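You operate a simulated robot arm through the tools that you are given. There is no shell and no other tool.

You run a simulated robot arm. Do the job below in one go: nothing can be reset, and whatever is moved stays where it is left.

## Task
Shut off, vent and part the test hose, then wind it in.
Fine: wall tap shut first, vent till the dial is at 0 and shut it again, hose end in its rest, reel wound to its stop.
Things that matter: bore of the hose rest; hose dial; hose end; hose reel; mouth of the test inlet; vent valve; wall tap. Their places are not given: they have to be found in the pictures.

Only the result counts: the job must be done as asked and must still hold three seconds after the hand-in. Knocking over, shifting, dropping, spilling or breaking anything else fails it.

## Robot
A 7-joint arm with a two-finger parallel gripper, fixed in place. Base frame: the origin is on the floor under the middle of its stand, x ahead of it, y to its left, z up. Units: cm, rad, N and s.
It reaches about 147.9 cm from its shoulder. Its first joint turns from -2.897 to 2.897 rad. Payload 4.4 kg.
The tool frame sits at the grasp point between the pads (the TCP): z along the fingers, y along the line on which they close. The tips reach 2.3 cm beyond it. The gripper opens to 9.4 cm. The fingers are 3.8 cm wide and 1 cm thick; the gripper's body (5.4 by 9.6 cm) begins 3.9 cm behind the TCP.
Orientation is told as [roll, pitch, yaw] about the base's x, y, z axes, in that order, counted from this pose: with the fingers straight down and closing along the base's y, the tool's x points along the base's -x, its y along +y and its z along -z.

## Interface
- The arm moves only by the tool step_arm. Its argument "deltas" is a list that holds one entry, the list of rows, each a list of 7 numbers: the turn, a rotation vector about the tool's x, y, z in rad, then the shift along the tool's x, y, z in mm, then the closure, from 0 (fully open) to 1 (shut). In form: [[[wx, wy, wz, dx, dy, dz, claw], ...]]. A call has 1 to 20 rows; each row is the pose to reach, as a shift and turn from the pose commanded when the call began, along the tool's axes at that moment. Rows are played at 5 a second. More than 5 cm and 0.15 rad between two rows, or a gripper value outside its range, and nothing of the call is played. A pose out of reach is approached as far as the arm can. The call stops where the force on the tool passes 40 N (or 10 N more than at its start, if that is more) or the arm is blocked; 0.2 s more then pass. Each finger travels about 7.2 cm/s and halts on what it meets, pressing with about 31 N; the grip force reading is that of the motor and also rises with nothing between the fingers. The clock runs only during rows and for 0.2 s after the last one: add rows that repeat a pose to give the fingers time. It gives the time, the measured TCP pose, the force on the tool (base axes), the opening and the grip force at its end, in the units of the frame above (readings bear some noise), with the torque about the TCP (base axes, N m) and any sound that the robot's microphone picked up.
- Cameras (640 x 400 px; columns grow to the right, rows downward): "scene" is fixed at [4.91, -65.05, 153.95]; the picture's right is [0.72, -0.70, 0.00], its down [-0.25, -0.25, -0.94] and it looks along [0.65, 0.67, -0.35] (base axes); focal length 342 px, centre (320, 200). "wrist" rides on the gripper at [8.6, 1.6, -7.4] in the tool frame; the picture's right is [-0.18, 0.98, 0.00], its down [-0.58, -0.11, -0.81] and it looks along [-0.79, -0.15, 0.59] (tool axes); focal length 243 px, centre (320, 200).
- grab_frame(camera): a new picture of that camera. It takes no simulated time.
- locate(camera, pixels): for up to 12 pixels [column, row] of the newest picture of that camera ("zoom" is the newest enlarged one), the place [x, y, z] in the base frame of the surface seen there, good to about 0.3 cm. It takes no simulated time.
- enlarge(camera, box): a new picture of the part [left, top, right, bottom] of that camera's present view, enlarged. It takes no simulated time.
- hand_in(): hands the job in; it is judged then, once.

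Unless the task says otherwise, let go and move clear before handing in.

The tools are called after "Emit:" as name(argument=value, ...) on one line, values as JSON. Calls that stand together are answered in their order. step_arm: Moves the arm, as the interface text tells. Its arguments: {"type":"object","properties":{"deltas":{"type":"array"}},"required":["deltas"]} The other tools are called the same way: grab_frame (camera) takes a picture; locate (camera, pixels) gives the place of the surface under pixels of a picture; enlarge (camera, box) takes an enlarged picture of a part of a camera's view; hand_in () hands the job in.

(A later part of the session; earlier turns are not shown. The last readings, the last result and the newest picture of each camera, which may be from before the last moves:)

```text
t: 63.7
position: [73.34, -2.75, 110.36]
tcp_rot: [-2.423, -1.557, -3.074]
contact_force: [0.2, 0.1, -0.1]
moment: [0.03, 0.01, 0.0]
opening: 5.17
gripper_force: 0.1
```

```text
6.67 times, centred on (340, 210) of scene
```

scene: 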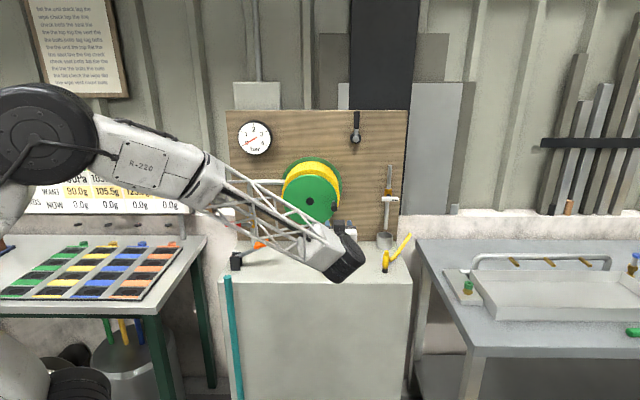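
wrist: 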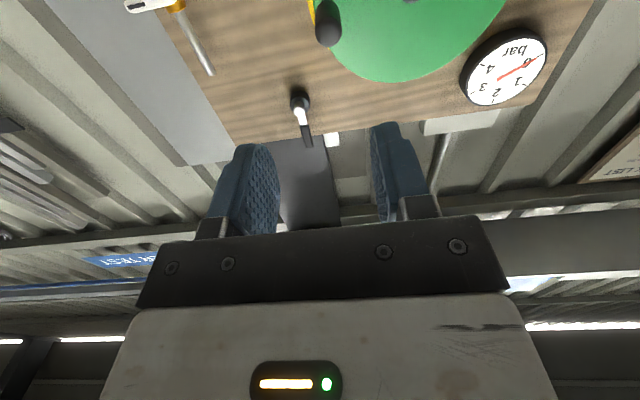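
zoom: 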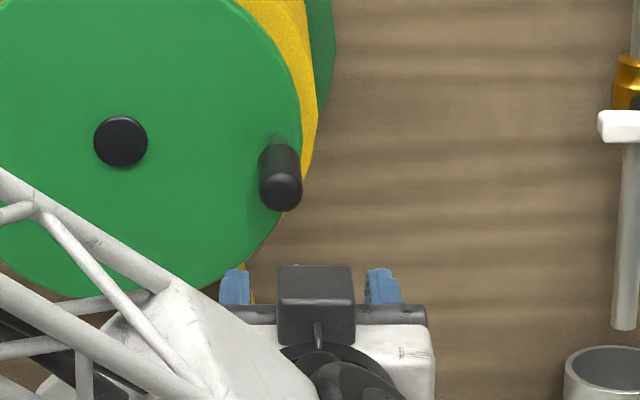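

The knob's end face is centred at about r=53.0, z=109.8, s=65.2 and is about 2.1 cm thick. I'll move forward so that the pads straddle it.

Emit:
step_arm(deltas=[[[0, 0, 0, 5, 8, 35, 0.45], [0, 0, 0, 5, 8, 70, 0.45], [0, 0, 0, 5, 8, 105, 0.45], [0, 0, 0, 5, 8, 135, 0.45], [0, 0, 0, 5, 8, 160, 0.45], [0, 0, 0, 5, 8, 174, 0.45]]])

Emit:
grab_frame(camera="wrist")

Emit:
enlarge(camera="scene", box=[300, 170, 380, 240])

```text
t: 65.1
position: [84.96, 10.15, 110.0]
tcp_rot: [-2.332, -1.557, 3.116]
contact_force: [0.2, -0.8, -0.5]
moment: [0.0, 0.03, 0.0]
opening: 5.17
gripper_force: 0.0
```

```text
taken
```

wrist: 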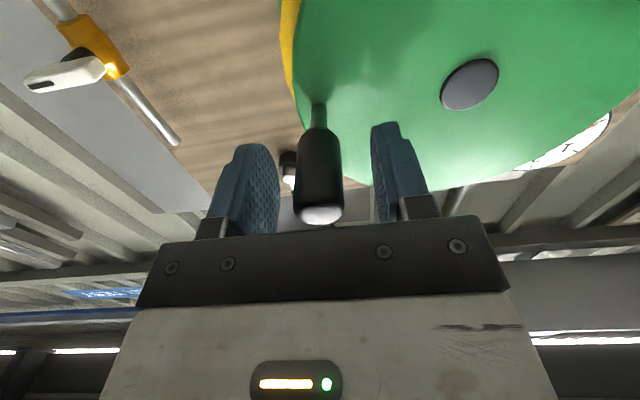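

```text
5.71 times, centred on (340, 205) of scene
```

zoom: 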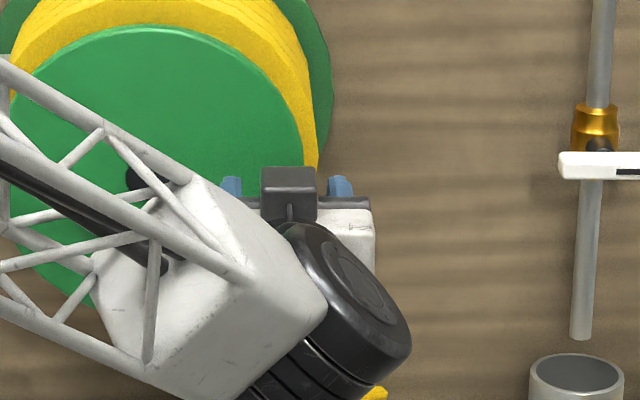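

The knob at (320,165) sits between the pads, well clear of the palm. I'll close on it and read the forces.

Emit:
step_arm(deltas=[[[0, 0, 0, 0, 0, 0, 0.7], [0, 0, 0, 0, 0, 0, 0.9], [0, 0, 0, 0, 0, 0, 1], [0, 0, 0, 0, 0, 0, 1], [0, 0, 0, 0, 0, 0, 1]]])

Emit:
locate(camera="wrist", pixels=[[470, 85], [455, 80], [485, 80], [470, 100], [470, 65], [320, 130], [320, 160], [320, 190]])

Emit:
grab_frame(camera="wrist")

```text
t: 66.3
position: [85.09, 10.07, 110.13]
tcp_rot: [-2.327, -1.559, 3.113]
contact_force: [28.9, -5.4, -0.1]
moment: [-0.12, 0.05, -0.17]
opening: 2.27
gripper_force: 44.5
```

```text
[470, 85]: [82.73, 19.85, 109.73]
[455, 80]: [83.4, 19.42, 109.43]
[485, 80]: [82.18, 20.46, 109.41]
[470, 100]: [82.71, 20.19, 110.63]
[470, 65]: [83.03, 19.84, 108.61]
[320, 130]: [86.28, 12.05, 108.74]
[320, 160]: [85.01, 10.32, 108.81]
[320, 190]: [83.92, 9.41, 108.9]
```

```text
taken
```

wrist: 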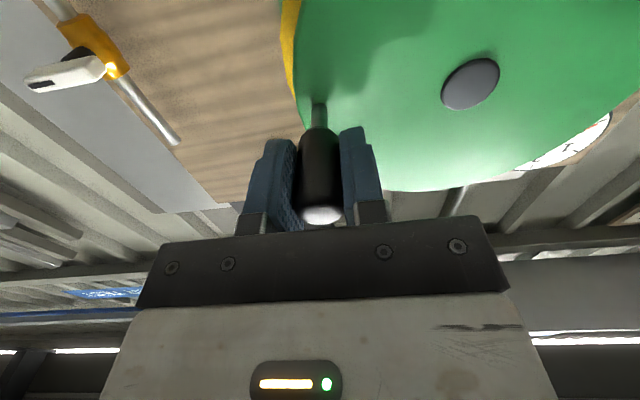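

The grip is on the knob (opening 2.27 cm), with about 24 N pulling the tool to the board's right and 17 N toward the board. I'll shift slightly to relax that.

Emit:
step_arm(deltas=[[[0, 0, 0, 0, -1, 0.5, 1], [0, 0, 0, 0, -2, 1, 1], [0, 0, 0, 0, -2, 1, 1]]])

```text
t: 67.1
position: [85.11, 10.06, 109.96]
tcp_rot: [-2.319, -1.557, 3.107]
contact_force: [-19.9, -0.9, 4.9]
moment: [-0.03, 0.05, -0.1]
opening: 2.26
gripper_force: 45.0
stopped in row 3: the force on the tool passed its limit at 41 N (the readings are from after the stop); the commanded pose is now the measured one
```

The contact is stiff: a 2 mm shift was too much. The command has been reset to the measured pose, so I'll hold and read again.

Emit:
step_arm(deltas=[[[0, 0, 0, 0, 0, 0, 1], [0, 0, 0, 0, 0, 0, 1]]])

```text
t: 67.7
position: [85.11, 10.2, 109.89]
tcp_rot: [-2.336, -1.559, 3.124]
contact_force: [-29.3, -0.7, 7.6]
moment: [0.01, 0.01, 0.0]
opening: 2.28
gripper_force: 45.0
```

Now the force is about −29 N along x, so neutral is roughly 1 mm back. I'll ease back by that amount.

Emit:
step_arm(deltas=[[[0, 0, 0, 0, 0.4, -0.4, 1], [0, 0, 0, 0, 0.75, -0.75, 1], [0, 0, 0, 0, 0.75, -0.75, 1]]])

```text
t: 68.5
position: [85.12, 10.17, 110.08]
tcp_rot: [-2.343, -1.56, 3.132]
contact_force: [1.6, -1.9, 7.3]
moment: [-0.18, 0.15, -0.29]
opening: 2.26
gripper_force: 44.8
```

The residual force is now small, with the knob held at about r=53.0, z=110. I'll try a short turn counter-clockwise (knob up 1 cm along its arc) to feel which way the reel turns.

Emit:
step_arm(deltas=[[[0, 0, 0, -3, 0, 0, 1], [0, 0, 0, -6, 0.2, 0, 1], [0, 0, 0, -10, 0.6, 0, 1]]])

Emit:
grab_frame(camera="wrist")

```text
t: 69.3
position: [85.08, 10.15, 111.07]
tcp_rot: [-2.34, -1.558, 3.125]
contact_force: [28.8, 7.4, 0.3]
moment: [-0.2, 0.14, -0.44]
opening: 2.26
gripper_force: 45.1
```

```text
taken
```

wrist: 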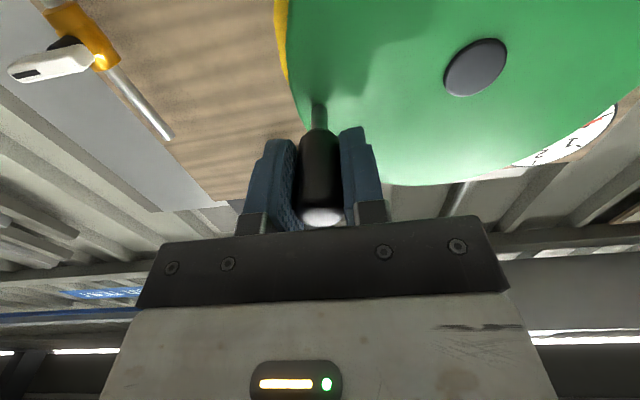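

The reel turned freely counter-clockwise (no vertical force, knob still in the pads). I'll go back and feel the other direction past the start for comparison.

Emit:
step_arm(deltas=[[[0, 0, 0, 4, -0.5, 0, 1], [0, 0, 0, 8, -0.6, 0, 1], [0, 0, 0, 11, -0.6, 0, 1], [0, 0, 0, 14, -0.6, 0, 1], [0, 0, 0, 18, -0.4, 0, 1]]])

Emit:
grab_frame(camera="wrist")

Emit:
enlarge(camera="scene", box=[270, 150, 370, 255])

```text
t: 70.5
position: [85.14, 10.14, 109.33]
tcp_rot: [-2.357, -1.557, -3.138]
contact_force: [-0.4, -2.1, 32.0]
moment: [0.47, -0.44, -0.2]
opening: 2.25
gripper_force: 44.5
```

```text
taken
```

wrist: 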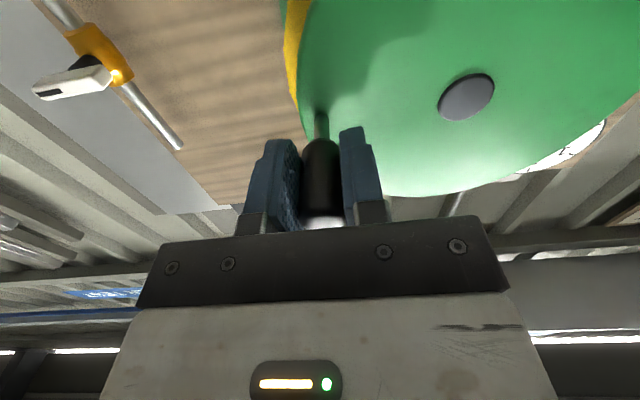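

```text
3.81 times, centred on (320, 202) of scene
```

zoom: 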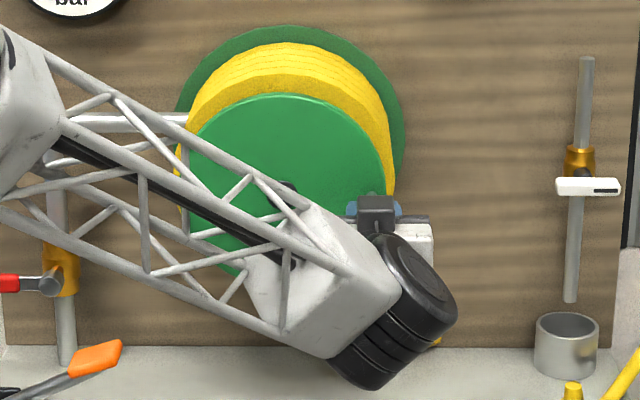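

Going down is blocked (32 N up), so the reel started at its paid-out end and winds in counter-clockwise. I'll loosen the pads and turn the hand 90° so that it can carry the knob round its circle while turning with it.

Emit:
step_arm(deltas=[[[0, 0, 0, 0, 0, 0, 0.8], [0, 0, 0, -3, 0, 0, 0.6], [0, 0, 0, -6, 0, 0, 0.6], [0, 0, 0, -6, 0, 0, 0.6]]])

Emit:
step_arm(deltas=[[[0, 0, 0.143, 0, 0, 0, 0.6], [0, 0, 0.286, 0, 0, 0, 0.6], [0, 0, 0.428, 0, 0, 0, 0.6], [0, 0, 0.571, 0, 0, 0, 0.6], [0, 0, 0.714, 0, 0, 0, 0.6], [0, 0, 0.857, 0, 0, 0, 0.6], [0, 0, 1.0, 0, 0, 0, 0.6], [0, 0, 1.142, 0, 0, 0, 0.6], [0, 0, 1.285, 0, 0, 0, 0.6], [0, 0, 1.428, 0, 0, 0, 0.6], [0, 0, 1.571, 0, 0, 0, 0.6]]])

Emit:
grab_frame(camera="wrist")

Emit:
grab_frame(camera="scene")

```text
t: 71.5
position: [85.04, 10.18, 109.7]
tcp_rot: [-2.332, -1.558, 3.119]
contact_force: [0.4, -0.6, 0.1]
moment: [0.04, 0.0, -0.01]
opening: 3.78
gripper_force: 0.2
```

```text
t: 73.9
position: [84.96, 10.18, 109.78]
tcp_rot: [1.58, -0.006, -0.785]
contact_force: [0.7, -0.5, -0.1]
moment: [0.01, 0.02, 0.0]
opening: 3.76
gripper_force: 0.0
```

```text
taken
```

wrist: 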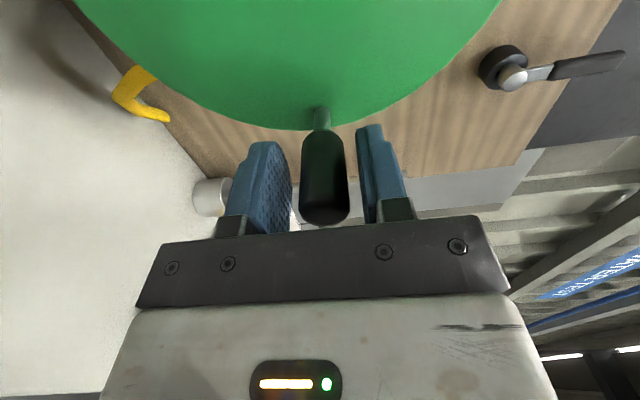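

```text
taken
```

scene: 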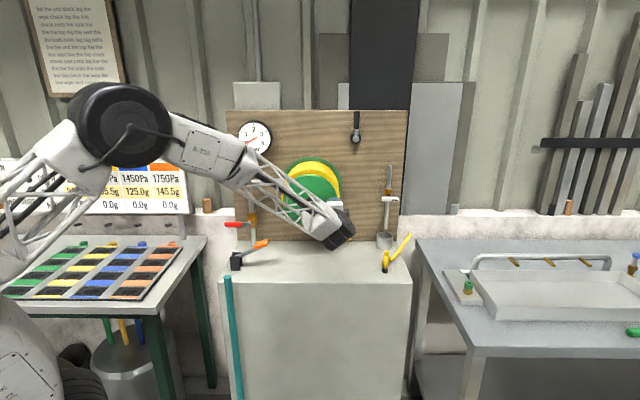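

The hand has turned 90° (tool y up) and the knob at (325,175) is still between the pads. I'll narrow the gap a little and carry the knob counter-clockwise through the first 1.5 rad.

Emit:
step_arm(deltas=[[[0, 0, 0, 0, 0, 0, 0.68], [0, 0, -0.15, 0.9, 12, 0, 0.68], [0, 0, -0.3, 3.6, 23.6, 0, 0.68], [0, 0, -0.45, 8, 34.8, 0, 0.68], [0, 0, -0.6, 14, 45.2, 0, 0.68], [0, 0, -0.75, 21.5, 54.5, 0, 0.68], [0, 0, -0.9, 30.3, 62.7, 0, 0.68], [0, 0, -1.05, 40.2, 69.4, 0, 0.68], [0, 0, -1.2, 51, 74.6, 0, 0.68], [0, 0, -1.35, 62.5, 78.1, 0, 0.68], [0, 0, -1.5, 74.3, 79.8, 0, 0.68]]])

Emit:
grab_frame(camera="wrist")

Emit:
grab_frame(camera="scene")

```text
t: 76.3
position: [79.72, 15.51, 117.77]
tcp_rot: [1.704, -1.51, -0.916]
contact_force: [2.0, -0.6, -0.2]
moment: [-0.02, 0.06, -0.04]
opening: 3.07
gripper_force: 1.1
```

```text
taken
```

wrist: 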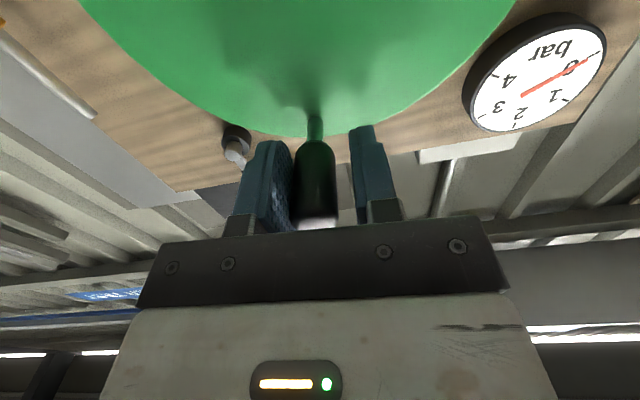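

```text
taken
```

scene: 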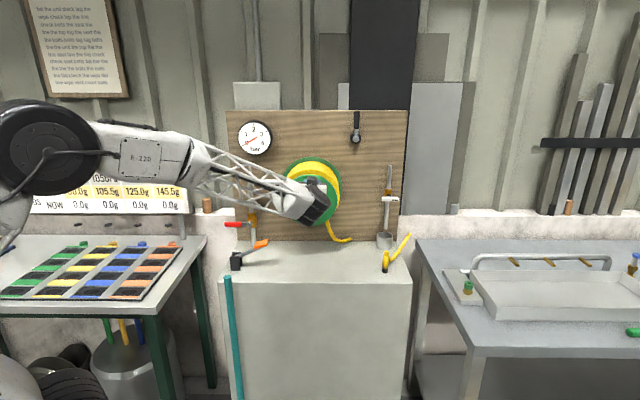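

The caged knob followed the hand with only about 2 N, so this method works. I'll continue counter-clockwise another 1.5 rad.

Emit:
step_arm(deltas=[[[0, 0, -0.15, 0.9, 12, 0, 0.68], [0, 0, -0.3, 3.6, 23.6, 0, 0.68], [0, 0, -0.45, 8, 34.8, 0, 0.68], [0, 0, -0.6, 14, 45.2, 0, 0.68], [0, 0, -0.75, 21.5, 54.5, 0, 0.68], [0, 0, -0.9, 30.3, 62.7, 0, 0.68], [0, 0, -1.05, 40.2, 69.4, 0, 0.68], [0, 0, -1.2, 51, 74.6, 0, 0.68], [0, 0, -1.35, 62.5, 78.1, 0, 0.68], [0, 0, -1.5, 74.3, 79.8, 0, 0.68]]])

Emit:
grab_frame(camera="wrist")

Emit:
grab_frame(camera="scene")

```text
t: 78.5
position: [74.06, 21.99, 125.47]
tcp_rot: [-1.414, -0.216, 2.324]
contact_force: [0.4, 0.5, -0.8]
moment: [-0.01, -0.02, -0.04]
opening: 3.0
gripper_force: 0.0
out of reach, approached as far as the arm can: row 7, 8, 9, 10
```

```text
taken
```

wrist: 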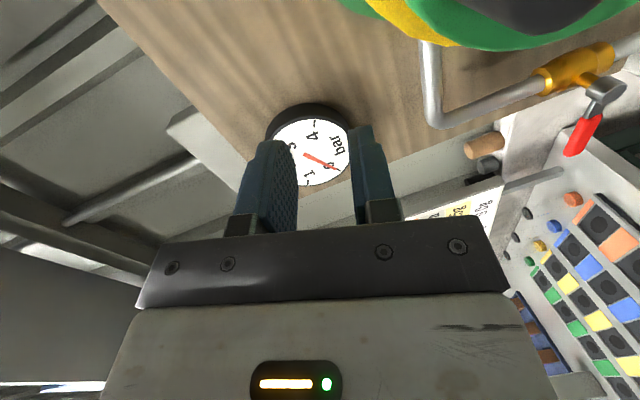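

```text
taken
```

scene: 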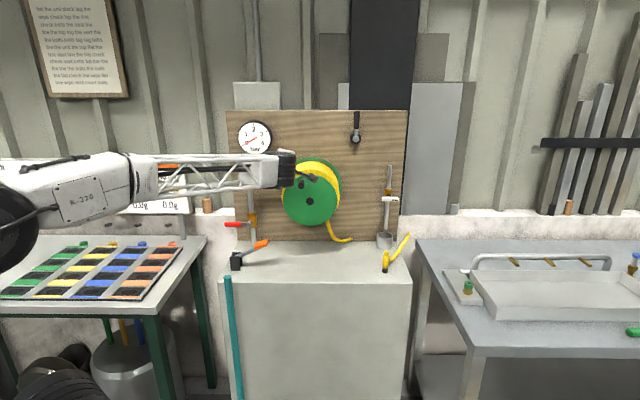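

From row 7 on, the pose went out of reach and the hand slid off the knob up to (74,22,125); no force is on the tool. I'll back straight away from the reel while turning the hand back, then look for where the knob stopped.

Emit:
step_arm(deltas=[[[0, 0, 0.05, 0, -10, -35, 0.6], [0, 0, 0.15, 0, -20, -70, 0.6], [0, 0, 0.28, 0, -20, -105, 0.6], [0, 0, 0.42, 0, -20, -140, 0.6], [0, 0, 0.56, 0, -20, -160, 0.6], [0, 0, 0.7, 0, -20, -160, 0.6]]])

Emit:
grab_frame(camera="wrist")

Emit:
grab_frame(camera="scene")

```text
t: 79.9
position: [62.87, 10.57, 130.11]
tcp_rot: [-1.32, -0.906, 2.162]
contact_force: [-0.1, -0.5, 0.8]
moment: [0.02, 0.02, 0.01]
opening: 3.76
gripper_force: 0.1
```

```text
taken
```

wrist: 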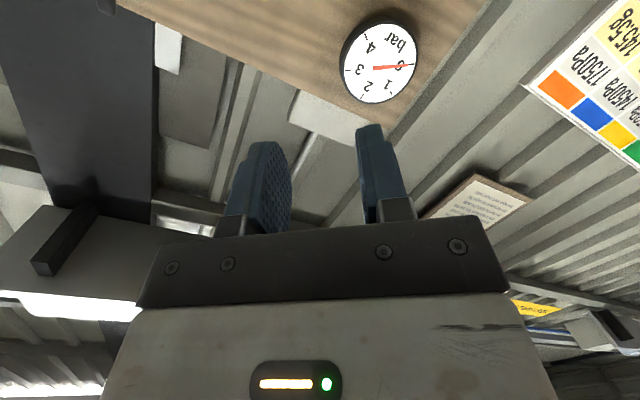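

```text
taken
```

scene: 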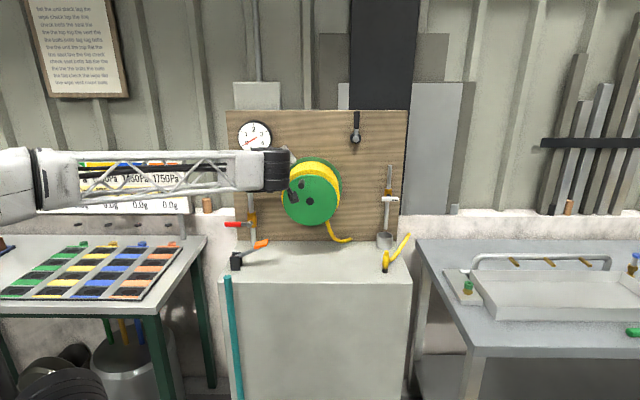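

The command followed the approached pose, so I'm now clear at (62.9,10.6,130.1). The knob appears at about (294,195) in the scene, upper-left of the hub; I'll zoom in to locate it.

Emit:
enlarge(camera="scene", box=[270, 150, 370, 255])

Emit:
locate(camera="scene", pixels=[[296, 201], [294, 197], [293, 193], [292, 189], [291, 186], [310, 201], [309, 202]])

```text
3.81 times, centred on (320, 202) of scene
```

zoom: 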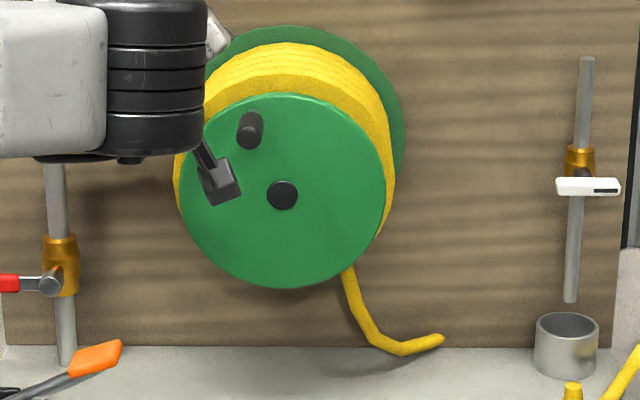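

```text
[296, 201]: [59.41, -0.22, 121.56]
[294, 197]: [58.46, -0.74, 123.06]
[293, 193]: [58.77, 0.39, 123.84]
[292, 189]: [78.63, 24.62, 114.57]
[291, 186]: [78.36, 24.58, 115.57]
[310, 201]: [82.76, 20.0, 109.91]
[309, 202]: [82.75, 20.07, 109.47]
```

The dark square at zoom (220,185) is my wrist camera; the knob is at zoom (250,130), upper left of the hub. I'll locate it precisely.

Emit:
locate(camera="scene", pixels=[[301, 187], [301.5, 184], [302, 181], [303, 179], [299.5, 184], [304, 184], [310, 201]])

```text
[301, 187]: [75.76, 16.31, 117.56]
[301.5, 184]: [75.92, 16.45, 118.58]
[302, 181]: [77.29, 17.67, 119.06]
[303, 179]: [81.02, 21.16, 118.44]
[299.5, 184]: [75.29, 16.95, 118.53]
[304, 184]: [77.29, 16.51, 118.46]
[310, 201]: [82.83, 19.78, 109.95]
```

The knob is at about r=42.0, z=117.8 (roughly 112° round), s≈65.3. I'll level the hand in front of it first, then turn the hand the long way round to give it room to carry the knob on.

Emit:
step_arm(deltas=[[[0.03, -0.04, 0, 32, 8, 0, 0.6], [0.06, -0.08, 0, 64, 17, 0, 0.6], [0.093, -0.123, 0, 96, 26, -1, 0.6], [0.093, -0.123, 0, 127, 34, -1, 0.6]]])

Emit:
step_arm(deltas=[[[0, 0, 0.14, 0, 0, 0, 0.6], [0, 0, 0.28, 0, 0, 0, 0.6], [0, 0, 0.42, 0, 0, 0, 0.6], [0, 0, 0.56, 0, 0, 0, 0.6], [0, 0, 0.7, 0, 0, 0, 0.6], [0, 0, 0.84, 0, 0, 0, 0.6], [0, 0, 0.98, 0, 0, 0, 0.6], [0, 0, 1.12, 0, 0, 0, 0.6], [0, 0, 1.26, 0, 0, 0, 0.6], [0, 0, 1.4, 0, 0, 0, 0.6], [0, 0, 1.54, 0, 0, 0, 0.6], [0, 0, 1.68, 0, 0, 0, 0.6], [0, 0, 1.82, 0, 0, 0, 0.6], [0, 0, 1.96, 0, 0, 0, 0.6], [0, 0, 2.1, 0, 0, 0, 0.6], [0, 0, 2.24, 0, 0, 0, 0.6]]])

Emit:
grab_frame(camera="wrist")

Emit:
grab_frame(camera="scene")

```text
t: 80.9
position: [65.04, 5.79, 117.95]
tcp_rot: [-1.573, -0.92, 2.364]
contact_force: [-0.1, -0.9, 0.3]
moment: [-0.04, 0.0, 0.0]
opening: 3.76
gripper_force: 0.1
```

```text
t: 84.3
position: [64.88, 5.53, 117.72]
tcp_rot: [1.57, 0.021, -0.78]
contact_force: [-0.5, 1.0, 0.5]
moment: [-0.02, 0.02, 0.02]
opening: 3.78
gripper_force: 0.0
```

```text
taken
```

wrist: 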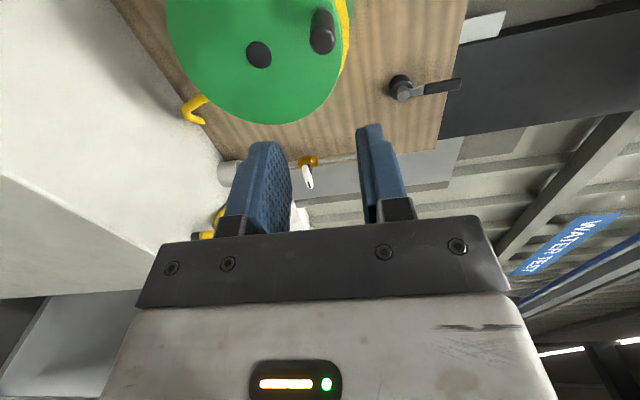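

```text
taken
```

scene: 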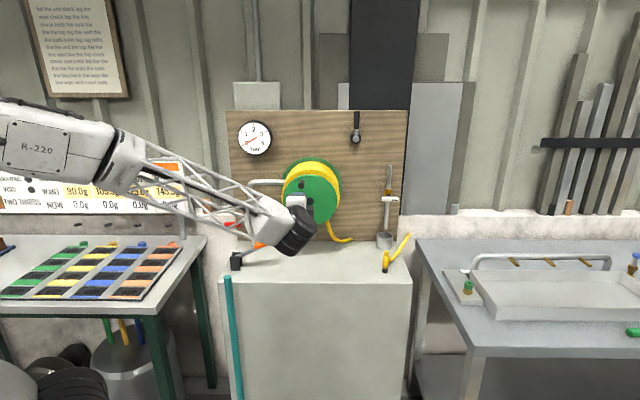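

The hand is level again with tool y up, at s≈49.8, r≈42, and the knob shows at (322,32) in the wrist view. I'll keep turning the hand another 1.19 rad the same way to reach the starting orientation for the next sweep.

Emit:
step_arm(deltas=[[[0, 0, 0.14, 0, 0, 0, 0.6], [0, 0, 0.28, 0, 0, 0, 0.6], [0, 0, 0.42, 0, 0, 0, 0.6], [0, 0, 0.56, 0, 0, 0, 0.6], [0, 0, 0.7, 0, 0, 0, 0.6], [0, 0, 0.84, 0, 0, 0, 0.6], [0, 0, 0.98, 0, 0, 0, 0.6], [0, 0, 1.1, 0, 0, 0, 0.6], [0, 0, 1.19, 0, 0, 0, 0.6]]])

Emit:
grab_frame(camera="wrist")

Emit:
enlarge(camera="scene", box=[220, 150, 370, 285])

```text
t: 86.3
position: [64.94, 5.53, 117.89]
tcp_rot: [1.57, 1.211, -0.78]
contact_force: [0.5, 0.3, 0.0]
moment: [0.01, -0.03, -0.01]
opening: 3.77
gripper_force: 0.2
```

```text
taken
```

wrist: 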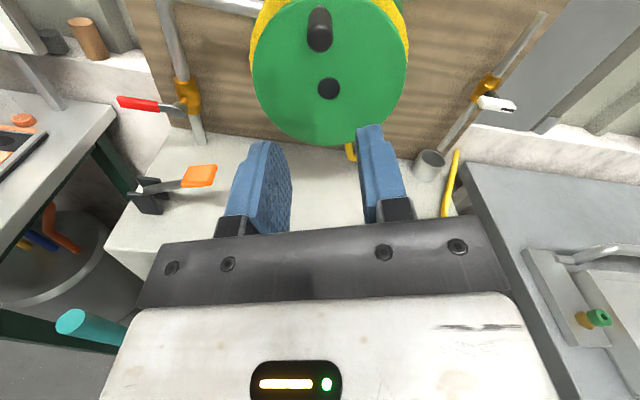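

```text
2.96 times, centred on (295, 218) of scene
```

zoom: 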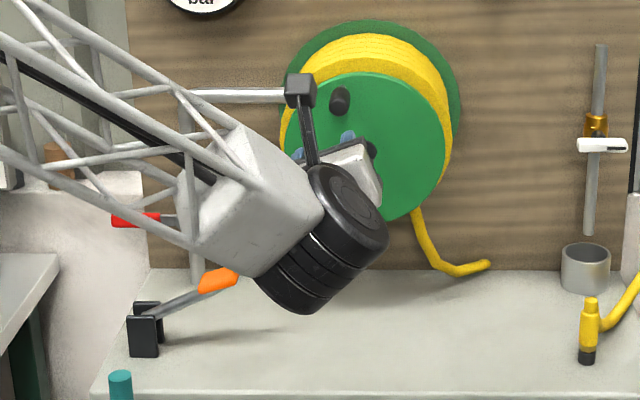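

The hand reached the new orientation with the camera now on top and the view upright: the knob is at (320,30) and the hub at (328,88). I'll locate both from here.

Emit:
enlarge(camera="wrist", box=[270, 0, 390, 110])

Emit:
locate(camera="wrist", pixels=[[320, 40], [320, 30], [308, 40], [332, 40], [320, 48], [328, 88], [320, 88], [337, 88], [328, 78], [328, 98]])

```text
3.64 times, centred on (330, 55) of wrist
```

zoom: 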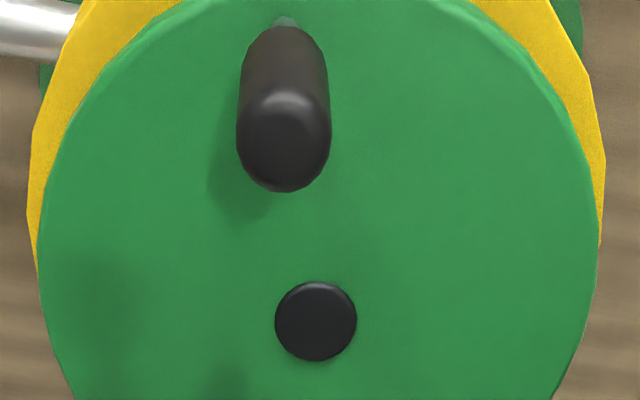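

```text
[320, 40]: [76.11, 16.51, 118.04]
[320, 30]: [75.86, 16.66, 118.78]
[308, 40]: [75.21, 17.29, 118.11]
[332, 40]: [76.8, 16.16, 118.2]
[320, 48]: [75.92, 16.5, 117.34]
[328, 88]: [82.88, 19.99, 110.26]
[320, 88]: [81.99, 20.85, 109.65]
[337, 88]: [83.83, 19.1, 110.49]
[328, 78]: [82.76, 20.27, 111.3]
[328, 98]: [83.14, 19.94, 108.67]
```

The knob's centre is at about r=42.05, z=118.0, right in line with the fingers, and the hub at about r=44.7, z=110. I'll move forward to straddle the knob.

Emit:
step_arm(deltas=[[[0, 0, 0, 0, 0, 40, 0.6], [0, 0, 0, 0, 0, 80, 0.6], [0, 0, 0, 0, 0, 120, 0.6], [0, 0, 0, 0, 0, 150, 0.6], [0, 0, 0, 0, 0, 175, 0.6]]])

Emit:
grab_frame(camera="wrist")

Emit:
enlarge(camera="scene", box=[220, 150, 370, 285])

```text
t: 87.5
position: [77.47, 17.76, 118.15]
tcp_rot: [1.571, 1.209, -0.779]
contact_force: [-0.8, 0.1, -0.2]
moment: [-0.03, -0.03, -0.02]
opening: 3.75
gripper_force: 0.1
```

```text
taken
```

wrist: 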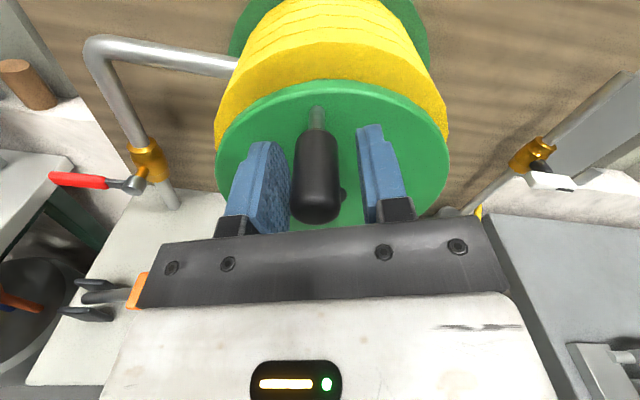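

```text
2.96 times, centred on (295, 218) of scene
```

zoom: 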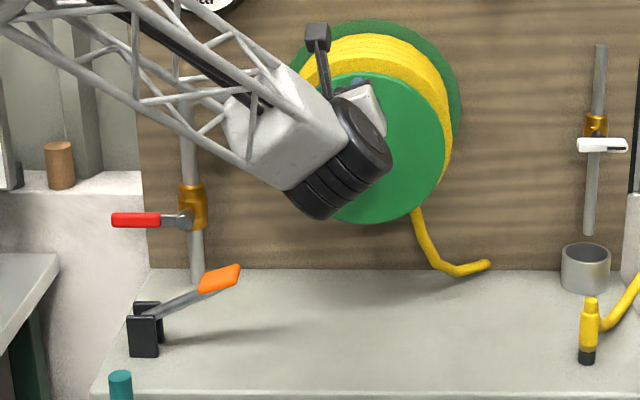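

The knob at (318,180) is between the pads. I'll carry it on counter-clockwise through 1.5 rad, over the left side, with the hand turning along.

Emit:
step_arm(deltas=[[[0, 0, 0, 0, 0, 0, 0.68], [0, 0, -0.15, -0.9, -12.4, 0, 0.68], [0, 0, -0.3, -3.7, -24.5, 0, 0.68], [0, 0, -0.45, -8.3, -36.1, 0, 0.68], [0, 0, -0.6, -14.5, -46.9, 0, 0.68], [0, 0, -0.75, -22.3, -56.6, 0, 0.68], [0, 0, -0.9, -31.4, -65, 0, 0.68], [0, 0, -1.05, -41.7, -72, 0, 0.68], [0, 0, -1.2, -52.9, -77.4, 0, 0.68], [0, 0, -1.35, -64.8, -81, 0, 0.68], [0, 0, -1.5, -77.1, -82.8, 0, 0.68]]])

Emit:
grab_frame(camera="wrist")

Emit:
enlarge(camera="scene", box=[220, 150, 370, 285])

```text
t: 89.9
position: [73.78, 21.53, 107.89]
tcp_rot: [1.57, -0.293, -0.78]
contact_force: [-0.3, -0.2, 0.0]
moment: [0.03, 0.0, -0.02]
opening: 3.02
gripper_force: 0.0
```

```text
taken
```

wrist: 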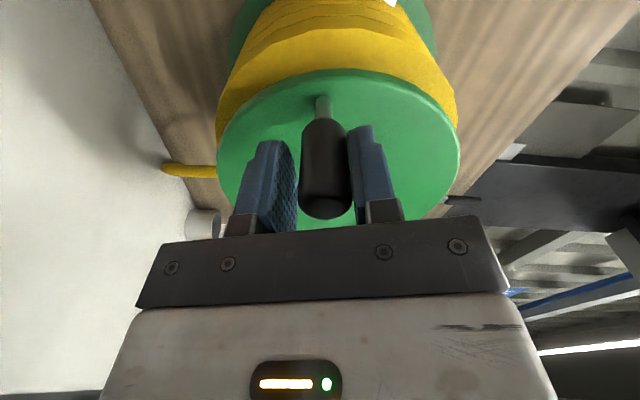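

```text
2.96 times, centred on (295, 218) of scene
```

zoom: 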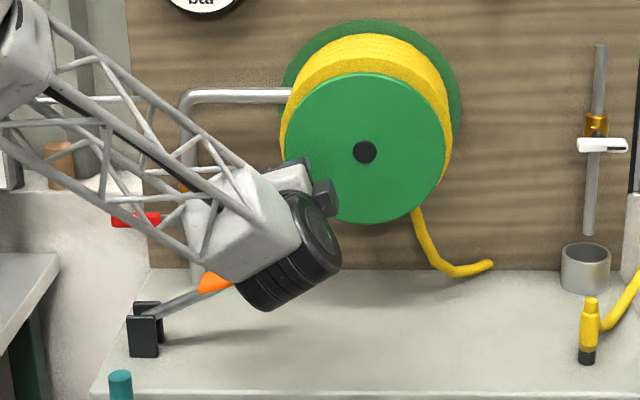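

It's working: force is near zero and the knob is now on the left side at about 195°. I'll continue counter-clockwise another 1.5 rad along the bottom.

Emit:
step_arm(deltas=[[[0, 0, -0.15, -0.9, -12.4, 0, 0.68], [0, 0, -0.3, -3.7, -24.5, 0, 0.68], [0, 0, -0.45, -8.3, -36.1, 0, 0.68], [0, 0, -0.6, -14.5, -46.9, 0, 0.68], [0, 0, -0.75, -22.3, -56.6, 0, 0.68], [0, 0, -0.9, -31.4, -65, 0, 0.68], [0, 0, -1.05, -41.7, -72, 0, 0.68], [0, 0, -1.2, -52.9, -77.4, 0, 0.68], [0, 0, -1.35, -64.8, -81, 0, 0.68], [0, 0, -1.5, -77.1, -82.8, 0, 0.68]]])

Emit:
grab_frame(camera="wrist")

Emit:
enlarge(camera="scene", box=[220, 150, 370, 285])

```text
t: 92.1
position: [80.85, 14.48, 102.18]
tcp_rot: [-1.577, -1.346, 2.365]
contact_force: [-1.8, 1.1, -0.6]
moment: [0.04, 0.01, 0.05]
opening: 3.11
gripper_force: 1.1
```

```text
taken
```

wrist: 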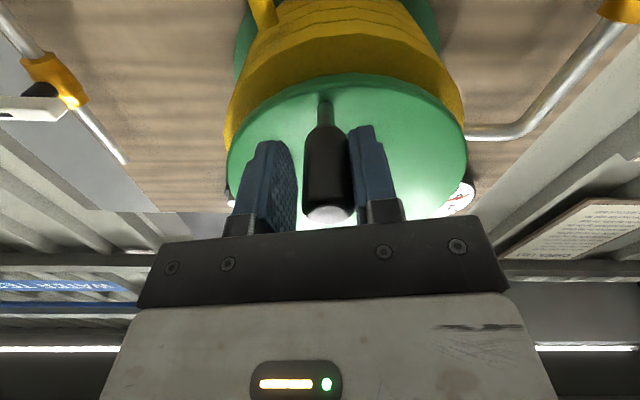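

```text
2.96 times, centred on (295, 218) of scene
```

zoom: 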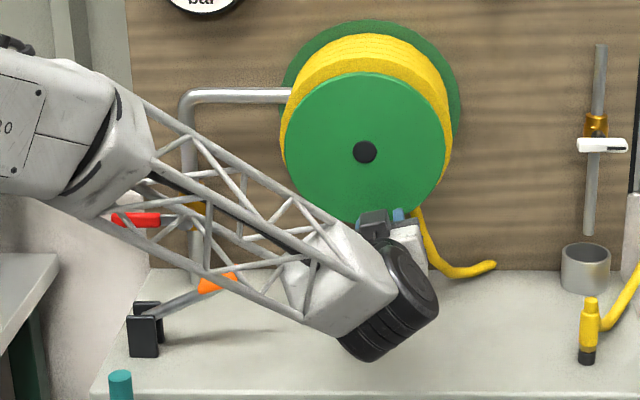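

The knob is now at about 285° with very small forces. I'll use the remaining wrist travel for another 0.45 rad.

Emit:
step_arm(deltas=[[[0, 0, -0.15, -0.9, -12.4, 0, 0.68], [0, 0, -0.3, -3.7, -24.5, 0, 0.68], [0, 0, -0.45, -8.3, -36.1, 0, 0.68]]])

Emit:
grab_frame(camera="wrist")

```text
t: 92.9
position: [83.03, 12.15, 103.65]
tcp_rot: [-1.573, -0.898, 2.361]
contact_force: [-1.9, 1.6, -1.5]
moment: [0.02, 0.0, 0.07]
opening: 3.09
gripper_force: 0.9
```

```text
taken
```

wrist: 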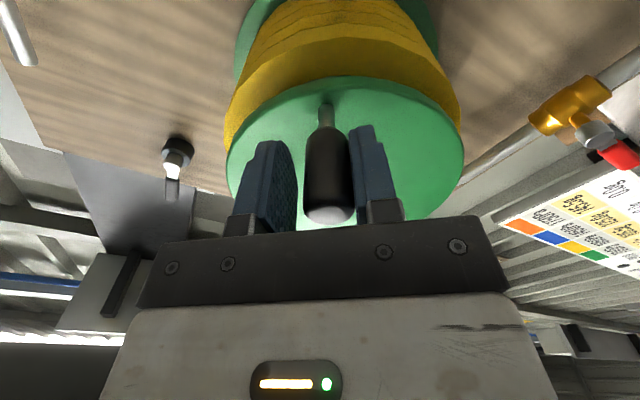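

The knob is at about 310°. With the fingers opened I can turn the hand half a turn around the knob in place, as it worked before, and then continue cranking.

Emit:
step_arm(deltas=[[[0, 0, 0, 0, 0, 0, 0.45], [0, 0, 0, 0, 3, 0, 0.45], [0, 0, 0.14, 0, 3, 0, 0.45], [0, 0, 0.28, 0, 3, 0, 0.45], [0, 0, 0.42, 0, 3, 0, 0.45], [0, 0, 0.56, 0, 3, 0, 0.45], [0, 0, 0.7, 0, 3, 0, 0.45], [0, 0, 0.84, 0, 3, 0, 0.45], [0, 0, 0.98, 0, 3, 0, 0.45], [0, 0, 1.12, 0, 3, 0, 0.45], [0, 0, 1.26, 0, 3, 0, 0.45], [0, 0, 1.4, 0, 3, 0, 0.45], [0, 0, 1.54, 0, 3, 0, 0.45], [0, 0, 1.68, 0, 3, 0, 0.45], [0, 0, 1.82, 0, 3, 0, 0.45], [0, 0, 1.96, 0, 3, 0, 0.45], [0, 0, 2.1, 0, 3, 0, 0.45], [0, 0, 2.24, 0, 3, 0, 0.45], [0, 0, 2.38, 0, 3, 0, 0.45], [0, 0, 2.52, 0, 3, 0, 0.45]]])

Emit:
step_arm(deltas=[[[0, 0, 0.14, 0, 0, 0, 0.45], [0, 0, 0.28, 0, 0, 0, 0.45], [0, 0, 0.42, 0, 0, 0, 0.45], [0, 0, 0.56, 0, 0, 0, 0.45], [0, 0, 0.62, 0, 0, 0, 0.45]]])

Emit:
grab_frame(camera="wrist")

Emit:
enlarge(camera="scene", box=[220, 150, 370, 285])

```text
t: 97.1
position: [82.82, 12.44, 103.42]
tcp_rot: [1.573, 0.281, -0.781]
contact_force: [0.3, 0.3, 0.7]
moment: [-0.01, 0.0, -0.03]
opening: 5.16
gripper_force: 0.0
```

```text
t: 98.3
position: [82.76, 12.48, 103.51]
tcp_rot: [1.571, 0.901, -0.78]
contact_force: [0.2, 0.5, 0.4]
moment: [-0.03, -0.02, -0.03]
opening: 5.16
gripper_force: 0.0
```

```text
taken
```

wrist: 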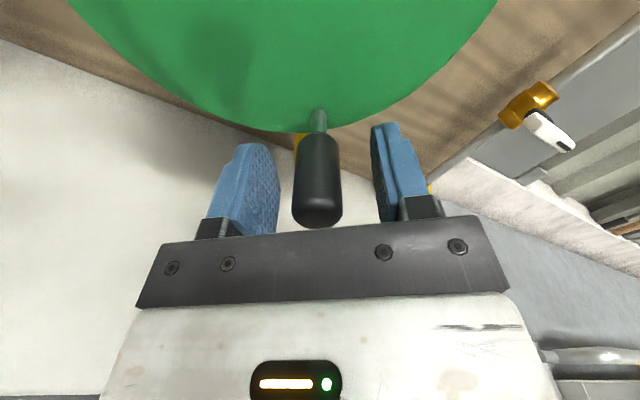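

```text
2.96 times, centred on (295, 218) of scene
```

zoom: 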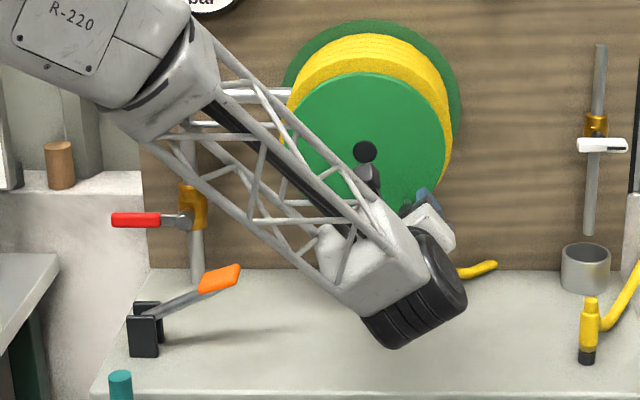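

The hand is turned round with the knob at (318,180) still between the pads. I'll continue the counter-clockwise crank with a long sweep; it will stop by itself if the reel reaches its stop.

Emit:
step_arm(deltas=[[[0, 0, 0, 0, 0, 0, 0.68], [0, 0, -0.15, 0.9, 12.4, 0, 0.68], [0, 0, -0.3, 3.7, 24.5, 0, 0.68], [0, 0, -0.45, 8.3, 36.1, 0, 0.68], [0, 0, -0.6, 14.5, 46.9, 0, 0.68], [0, 0, -0.75, 22.3, 56.6, 0, 0.68], [0, 0, -0.9, 31.4, 65, 0, 0.68], [0, 0, -1.05, 41.7, 72, 0, 0.68], [0, 0, -1.2, 52.9, 77.4, 0, 0.68], [0, 0, -1.35, 64.8, 81, 0, 0.68], [0, 0, -1.5, 77.1, 82.8, 0, 0.68], [0, 0, -1.65, 89.6, 82.7, 0, 0.68], [0, 0, -1.8, 101.9, 80.8, 0, 0.68]]])

Emit:
grab_frame(camera="wrist")

Emit:
enlarge(camera="scene", box=[270, 150, 370, 255])

```text
t: 101.1
position: [82.96, 12.34, 116.39]
tcp_rot: [1.573, -0.904, -0.783]
contact_force: [0.4, 0.7, -0.2]
moment: [-0.01, -0.02, 0.01]
opening: 2.99
gripper_force: 0.2
```

```text
taken
```

wrist: 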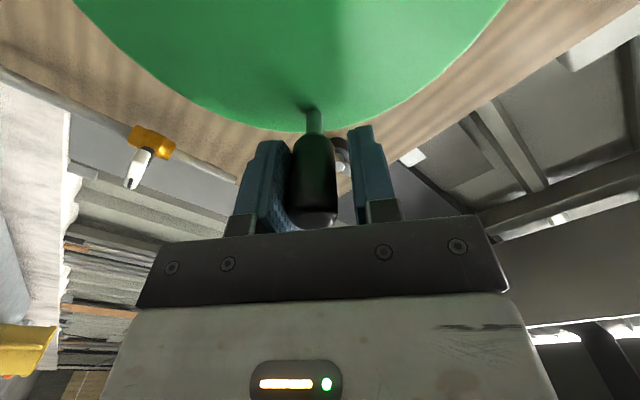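

```text
3.81 times, centred on (320, 202) of scene
```

zoom: 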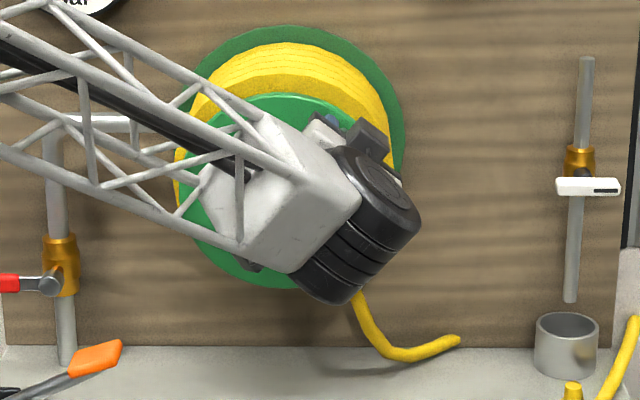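

One full turn plus about 50° done with no resistance. I'll keep going counter-clockwise over the top for another 1.35 rad.

Emit:
step_arm(deltas=[[[0, 0, -0.15, 0.9, 12.4, 0, 0.68], [0, 0, -0.3, 3.7, 24.5, 0, 0.68], [0, 0, -0.45, 8.3, 36.1, 0, 0.68], [0, 0, -0.6, 14.5, 46.9, 0, 0.68], [0, 0, -0.75, 22.3, 56.6, 0, 0.68], [0, 0, -0.9, 31.4, 65, 0, 0.68], [0, 0, -1.05, 41.7, 72, 0, 0.68], [0, 0, -1.2, 52.9, 77.4, 0, 0.68]]])

Emit:
grab_frame(camera="wrist")

Emit:
enlarge(camera="scene", box=[270, 150, 370, 255])

```text
t: 102.9
position: [76.41, 18.98, 117.2]
tcp_rot: [-1.573, -1.038, 2.364]
contact_force: [2.2, -1.0, 1.5]
moment: [0.03, -0.07, 0.01]
opening: 3.09
gripper_force: 0.6
```

```text
taken
```

wrist: 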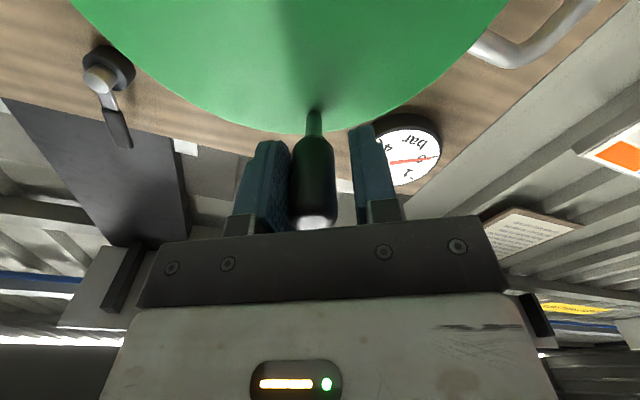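

```text
3.81 times, centred on (320, 202) of scene
```

zoom: 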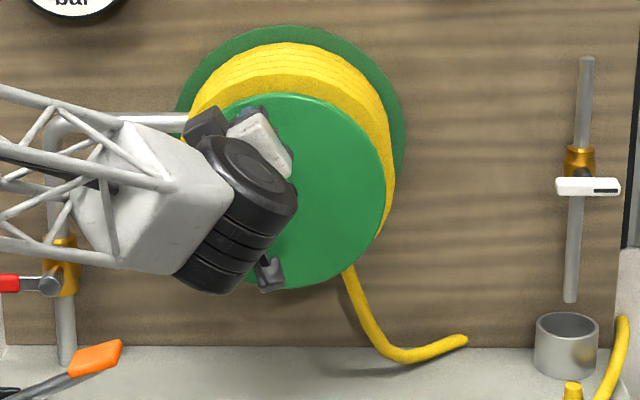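

The knob is at about 120° on the second turn, and the hose tail at (463,340) is moving as the reel winds. I'll open, turn the hand half a turn about the knob again, and carry on.

Emit:
step_arm(deltas=[[[0, 0, 0, 0, 0, 0, 0.45], [0, 0, 0, 0, -3, 0, 0.45], [0, 0, 0.14, 0, -3, 0, 0.45], [0, 0, 0.28, 0, -3, 0, 0.45], [0, 0, 0.42, 0, -3, 0, 0.45], [0, 0, 0.56, 0, -3, 0, 0.45], [0, 0, 0.7, 0, -3, 0, 0.45], [0, 0, 0.84, 0, -3, 0, 0.45], [0, 0, 0.98, 0, -3, 0, 0.45], [0, 0, 1.12, 0, -3, 0, 0.45], [0, 0, 1.26, 0, -3, 0, 0.45], [0, 0, 1.4, 0, -3, 0, 0.45], [0, 0, 1.54, 0, -3, 0, 0.45], [0, 0, 1.68, 0, -3, 0, 0.45], [0, 0, 1.82, 0, -3, 0, 0.45], [0, 0, 1.96, 0, -3, 0, 0.45], [0, 0, 2.1, 0, -3, 0, 0.45], [0, 0, 2.24, 0, -3, 0, 0.45], [0, 0, 2.38, 0, -3, 0, 0.45], [0, 0, 2.52, 0, -3, 0, 0.45]]])

Emit:
step_arm(deltas=[[[0, 0, 0.14, 0, 0, 0, 0.45], [0, 0, 0.28, 0, 0, 0, 0.45], [0, 0, 0.42, 0, 0, 0, 0.45], [0, 0, 0.56, 0, 0, 0, 0.45], [0, 0, 0.62, 0, 0, 0, 0.45]]])

Emit:
grab_frame(camera="wrist")

Emit:
grab_frame(camera="scene")

```text
t: 107.1
position: [76.5, 18.95, 117.32]
tcp_rot: [1.572, 0.42, -0.781]
contact_force: [-0.1, 0.0, 0.1]
moment: [0.02, 0.01, 0.0]
opening: 5.16
gripper_force: 0.0
```

```text
t: 108.3
position: [76.49, 18.79, 117.28]
tcp_rot: [1.57, 1.04, -0.778]
contact_force: [1.0, -0.4, 0.1]
moment: [0.0, -0.03, 0.03]
opening: 5.19
gripper_force: 0.1
```

```text
taken
```

wrist: 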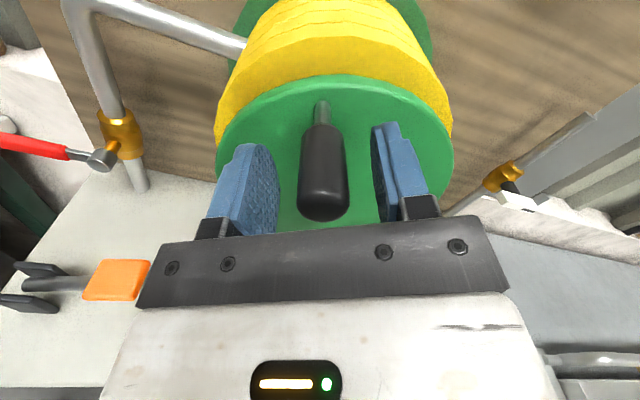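

```text
taken
```

scene: 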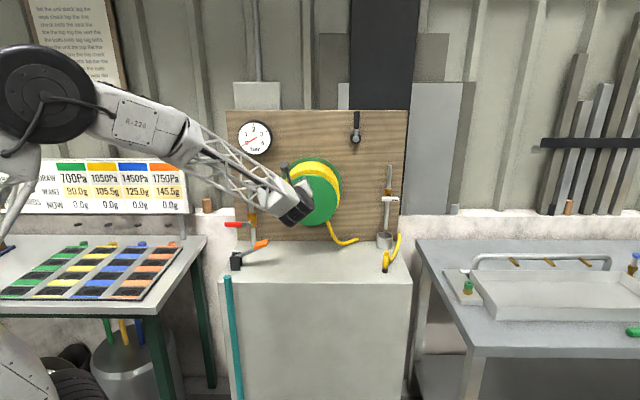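

The knob at (322,175) is again between the pads and the hose by the rest is being drawn in. I'll do the next long sweep counter-clockwise.

Emit:
step_arm(deltas=[[[0, 0, 0, 0, 0, 0, 0.68], [0, 0, -0.15, -0.9, -12.4, 0, 0.68], [0, 0, -0.3, -3.7, -24.5, 0, 0.68], [0, 0, -0.45, -8.3, -36.1, 0, 0.68], [0, 0, -0.6, -14.5, -46.9, 0, 0.68], [0, 0, -0.75, -22.3, -56.6, 0, 0.68], [0, 0, -0.9, -31.4, -65, 0, 0.68], [0, 0, -1.05, -41.7, -72, 0, 0.68], [0, 0, -1.2, -52.9, -77.4, 0, 0.68], [0, 0, -1.35, -64.8, -81, 0, 0.68], [0, 0, -1.5, -77.1, -82.8, 0, 0.68], [0, 0, -1.65, -89.6, -82.7, 0, 0.68], [0, 0, -1.8, -101.9, -80.8, 0, 0.68], [0, 0, -1.95, -113.7, -77.1, 0, 0.68], [0, 0, -2.1, -124.9, -71.6, 0, 0.68], [0, 0, -2.25, -135.1, -64.6, 0, 0.68], [0, 0, -2.4, -144.2, -56.1, 0, 0.68], [0, 0, -2.55, -151.9, -46.3, 0, 0.68], [0, 0, -2.7, -158, -35.5, 0, 0.68], [0, 0, -2.85, -162.5, -23.9, 0, 0.68]]])

Emit:
grab_frame(camera="wrist")

Emit:
grab_frame(camera="scene")

```text
t: 112.5
position: [80.76, 14.6, 101.92]
tcp_rot: [-1.577, -1.329, 2.365]
contact_force: [-0.9, 1.8, -0.7]
moment: [-0.01, 0.02, 0.04]
opening: 3.11
gripper_force: 1.1
```

```text
taken
```

wrist: 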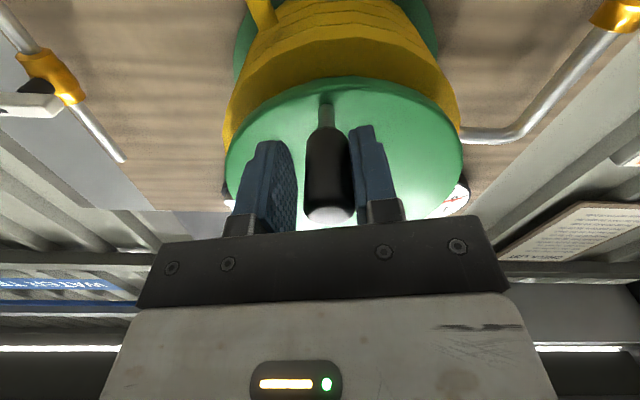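

```text
taken
```

scene: 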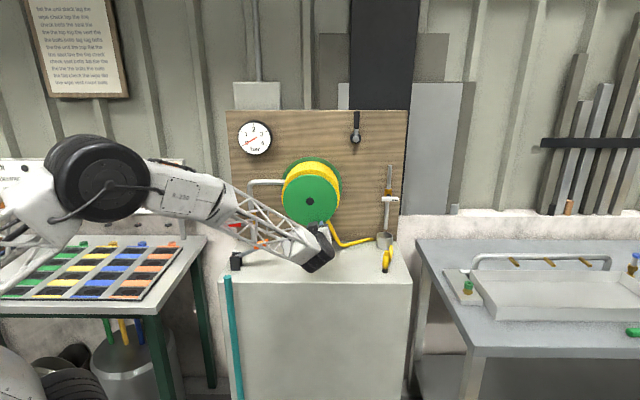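

The hose tail now runs toward (375,240) and the loop at the rest has been drawn in, so the winding direction is right. I'll continue another 0.45 rad with the remaining wrist travel.

Emit:
step_arm(deltas=[[[0, 0, -0.15, -0.9, -12.4, 0, 0.68], [0, 0, -0.3, -3.7, -24.5, 0, 0.68], [0, 0, -0.45, -8.3, -36.1, 0, 0.68]]])

Emit:
enlarge(camera="scene", box=[310, 180, 430, 290])

```text
t: 113.3
position: [83.07, 12.36, 103.64]
tcp_rot: [-1.572, -0.881, 2.362]
contact_force: [-1.5, 0.6, -1.6]
moment: [-0.01, -0.01, 0.07]
opening: 3.11
gripper_force: 1.2
```

```text
3.64 times, centred on (370, 235) of scene
```

zoom: 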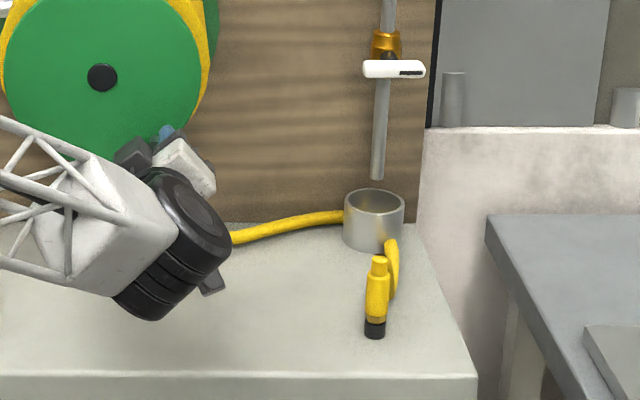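

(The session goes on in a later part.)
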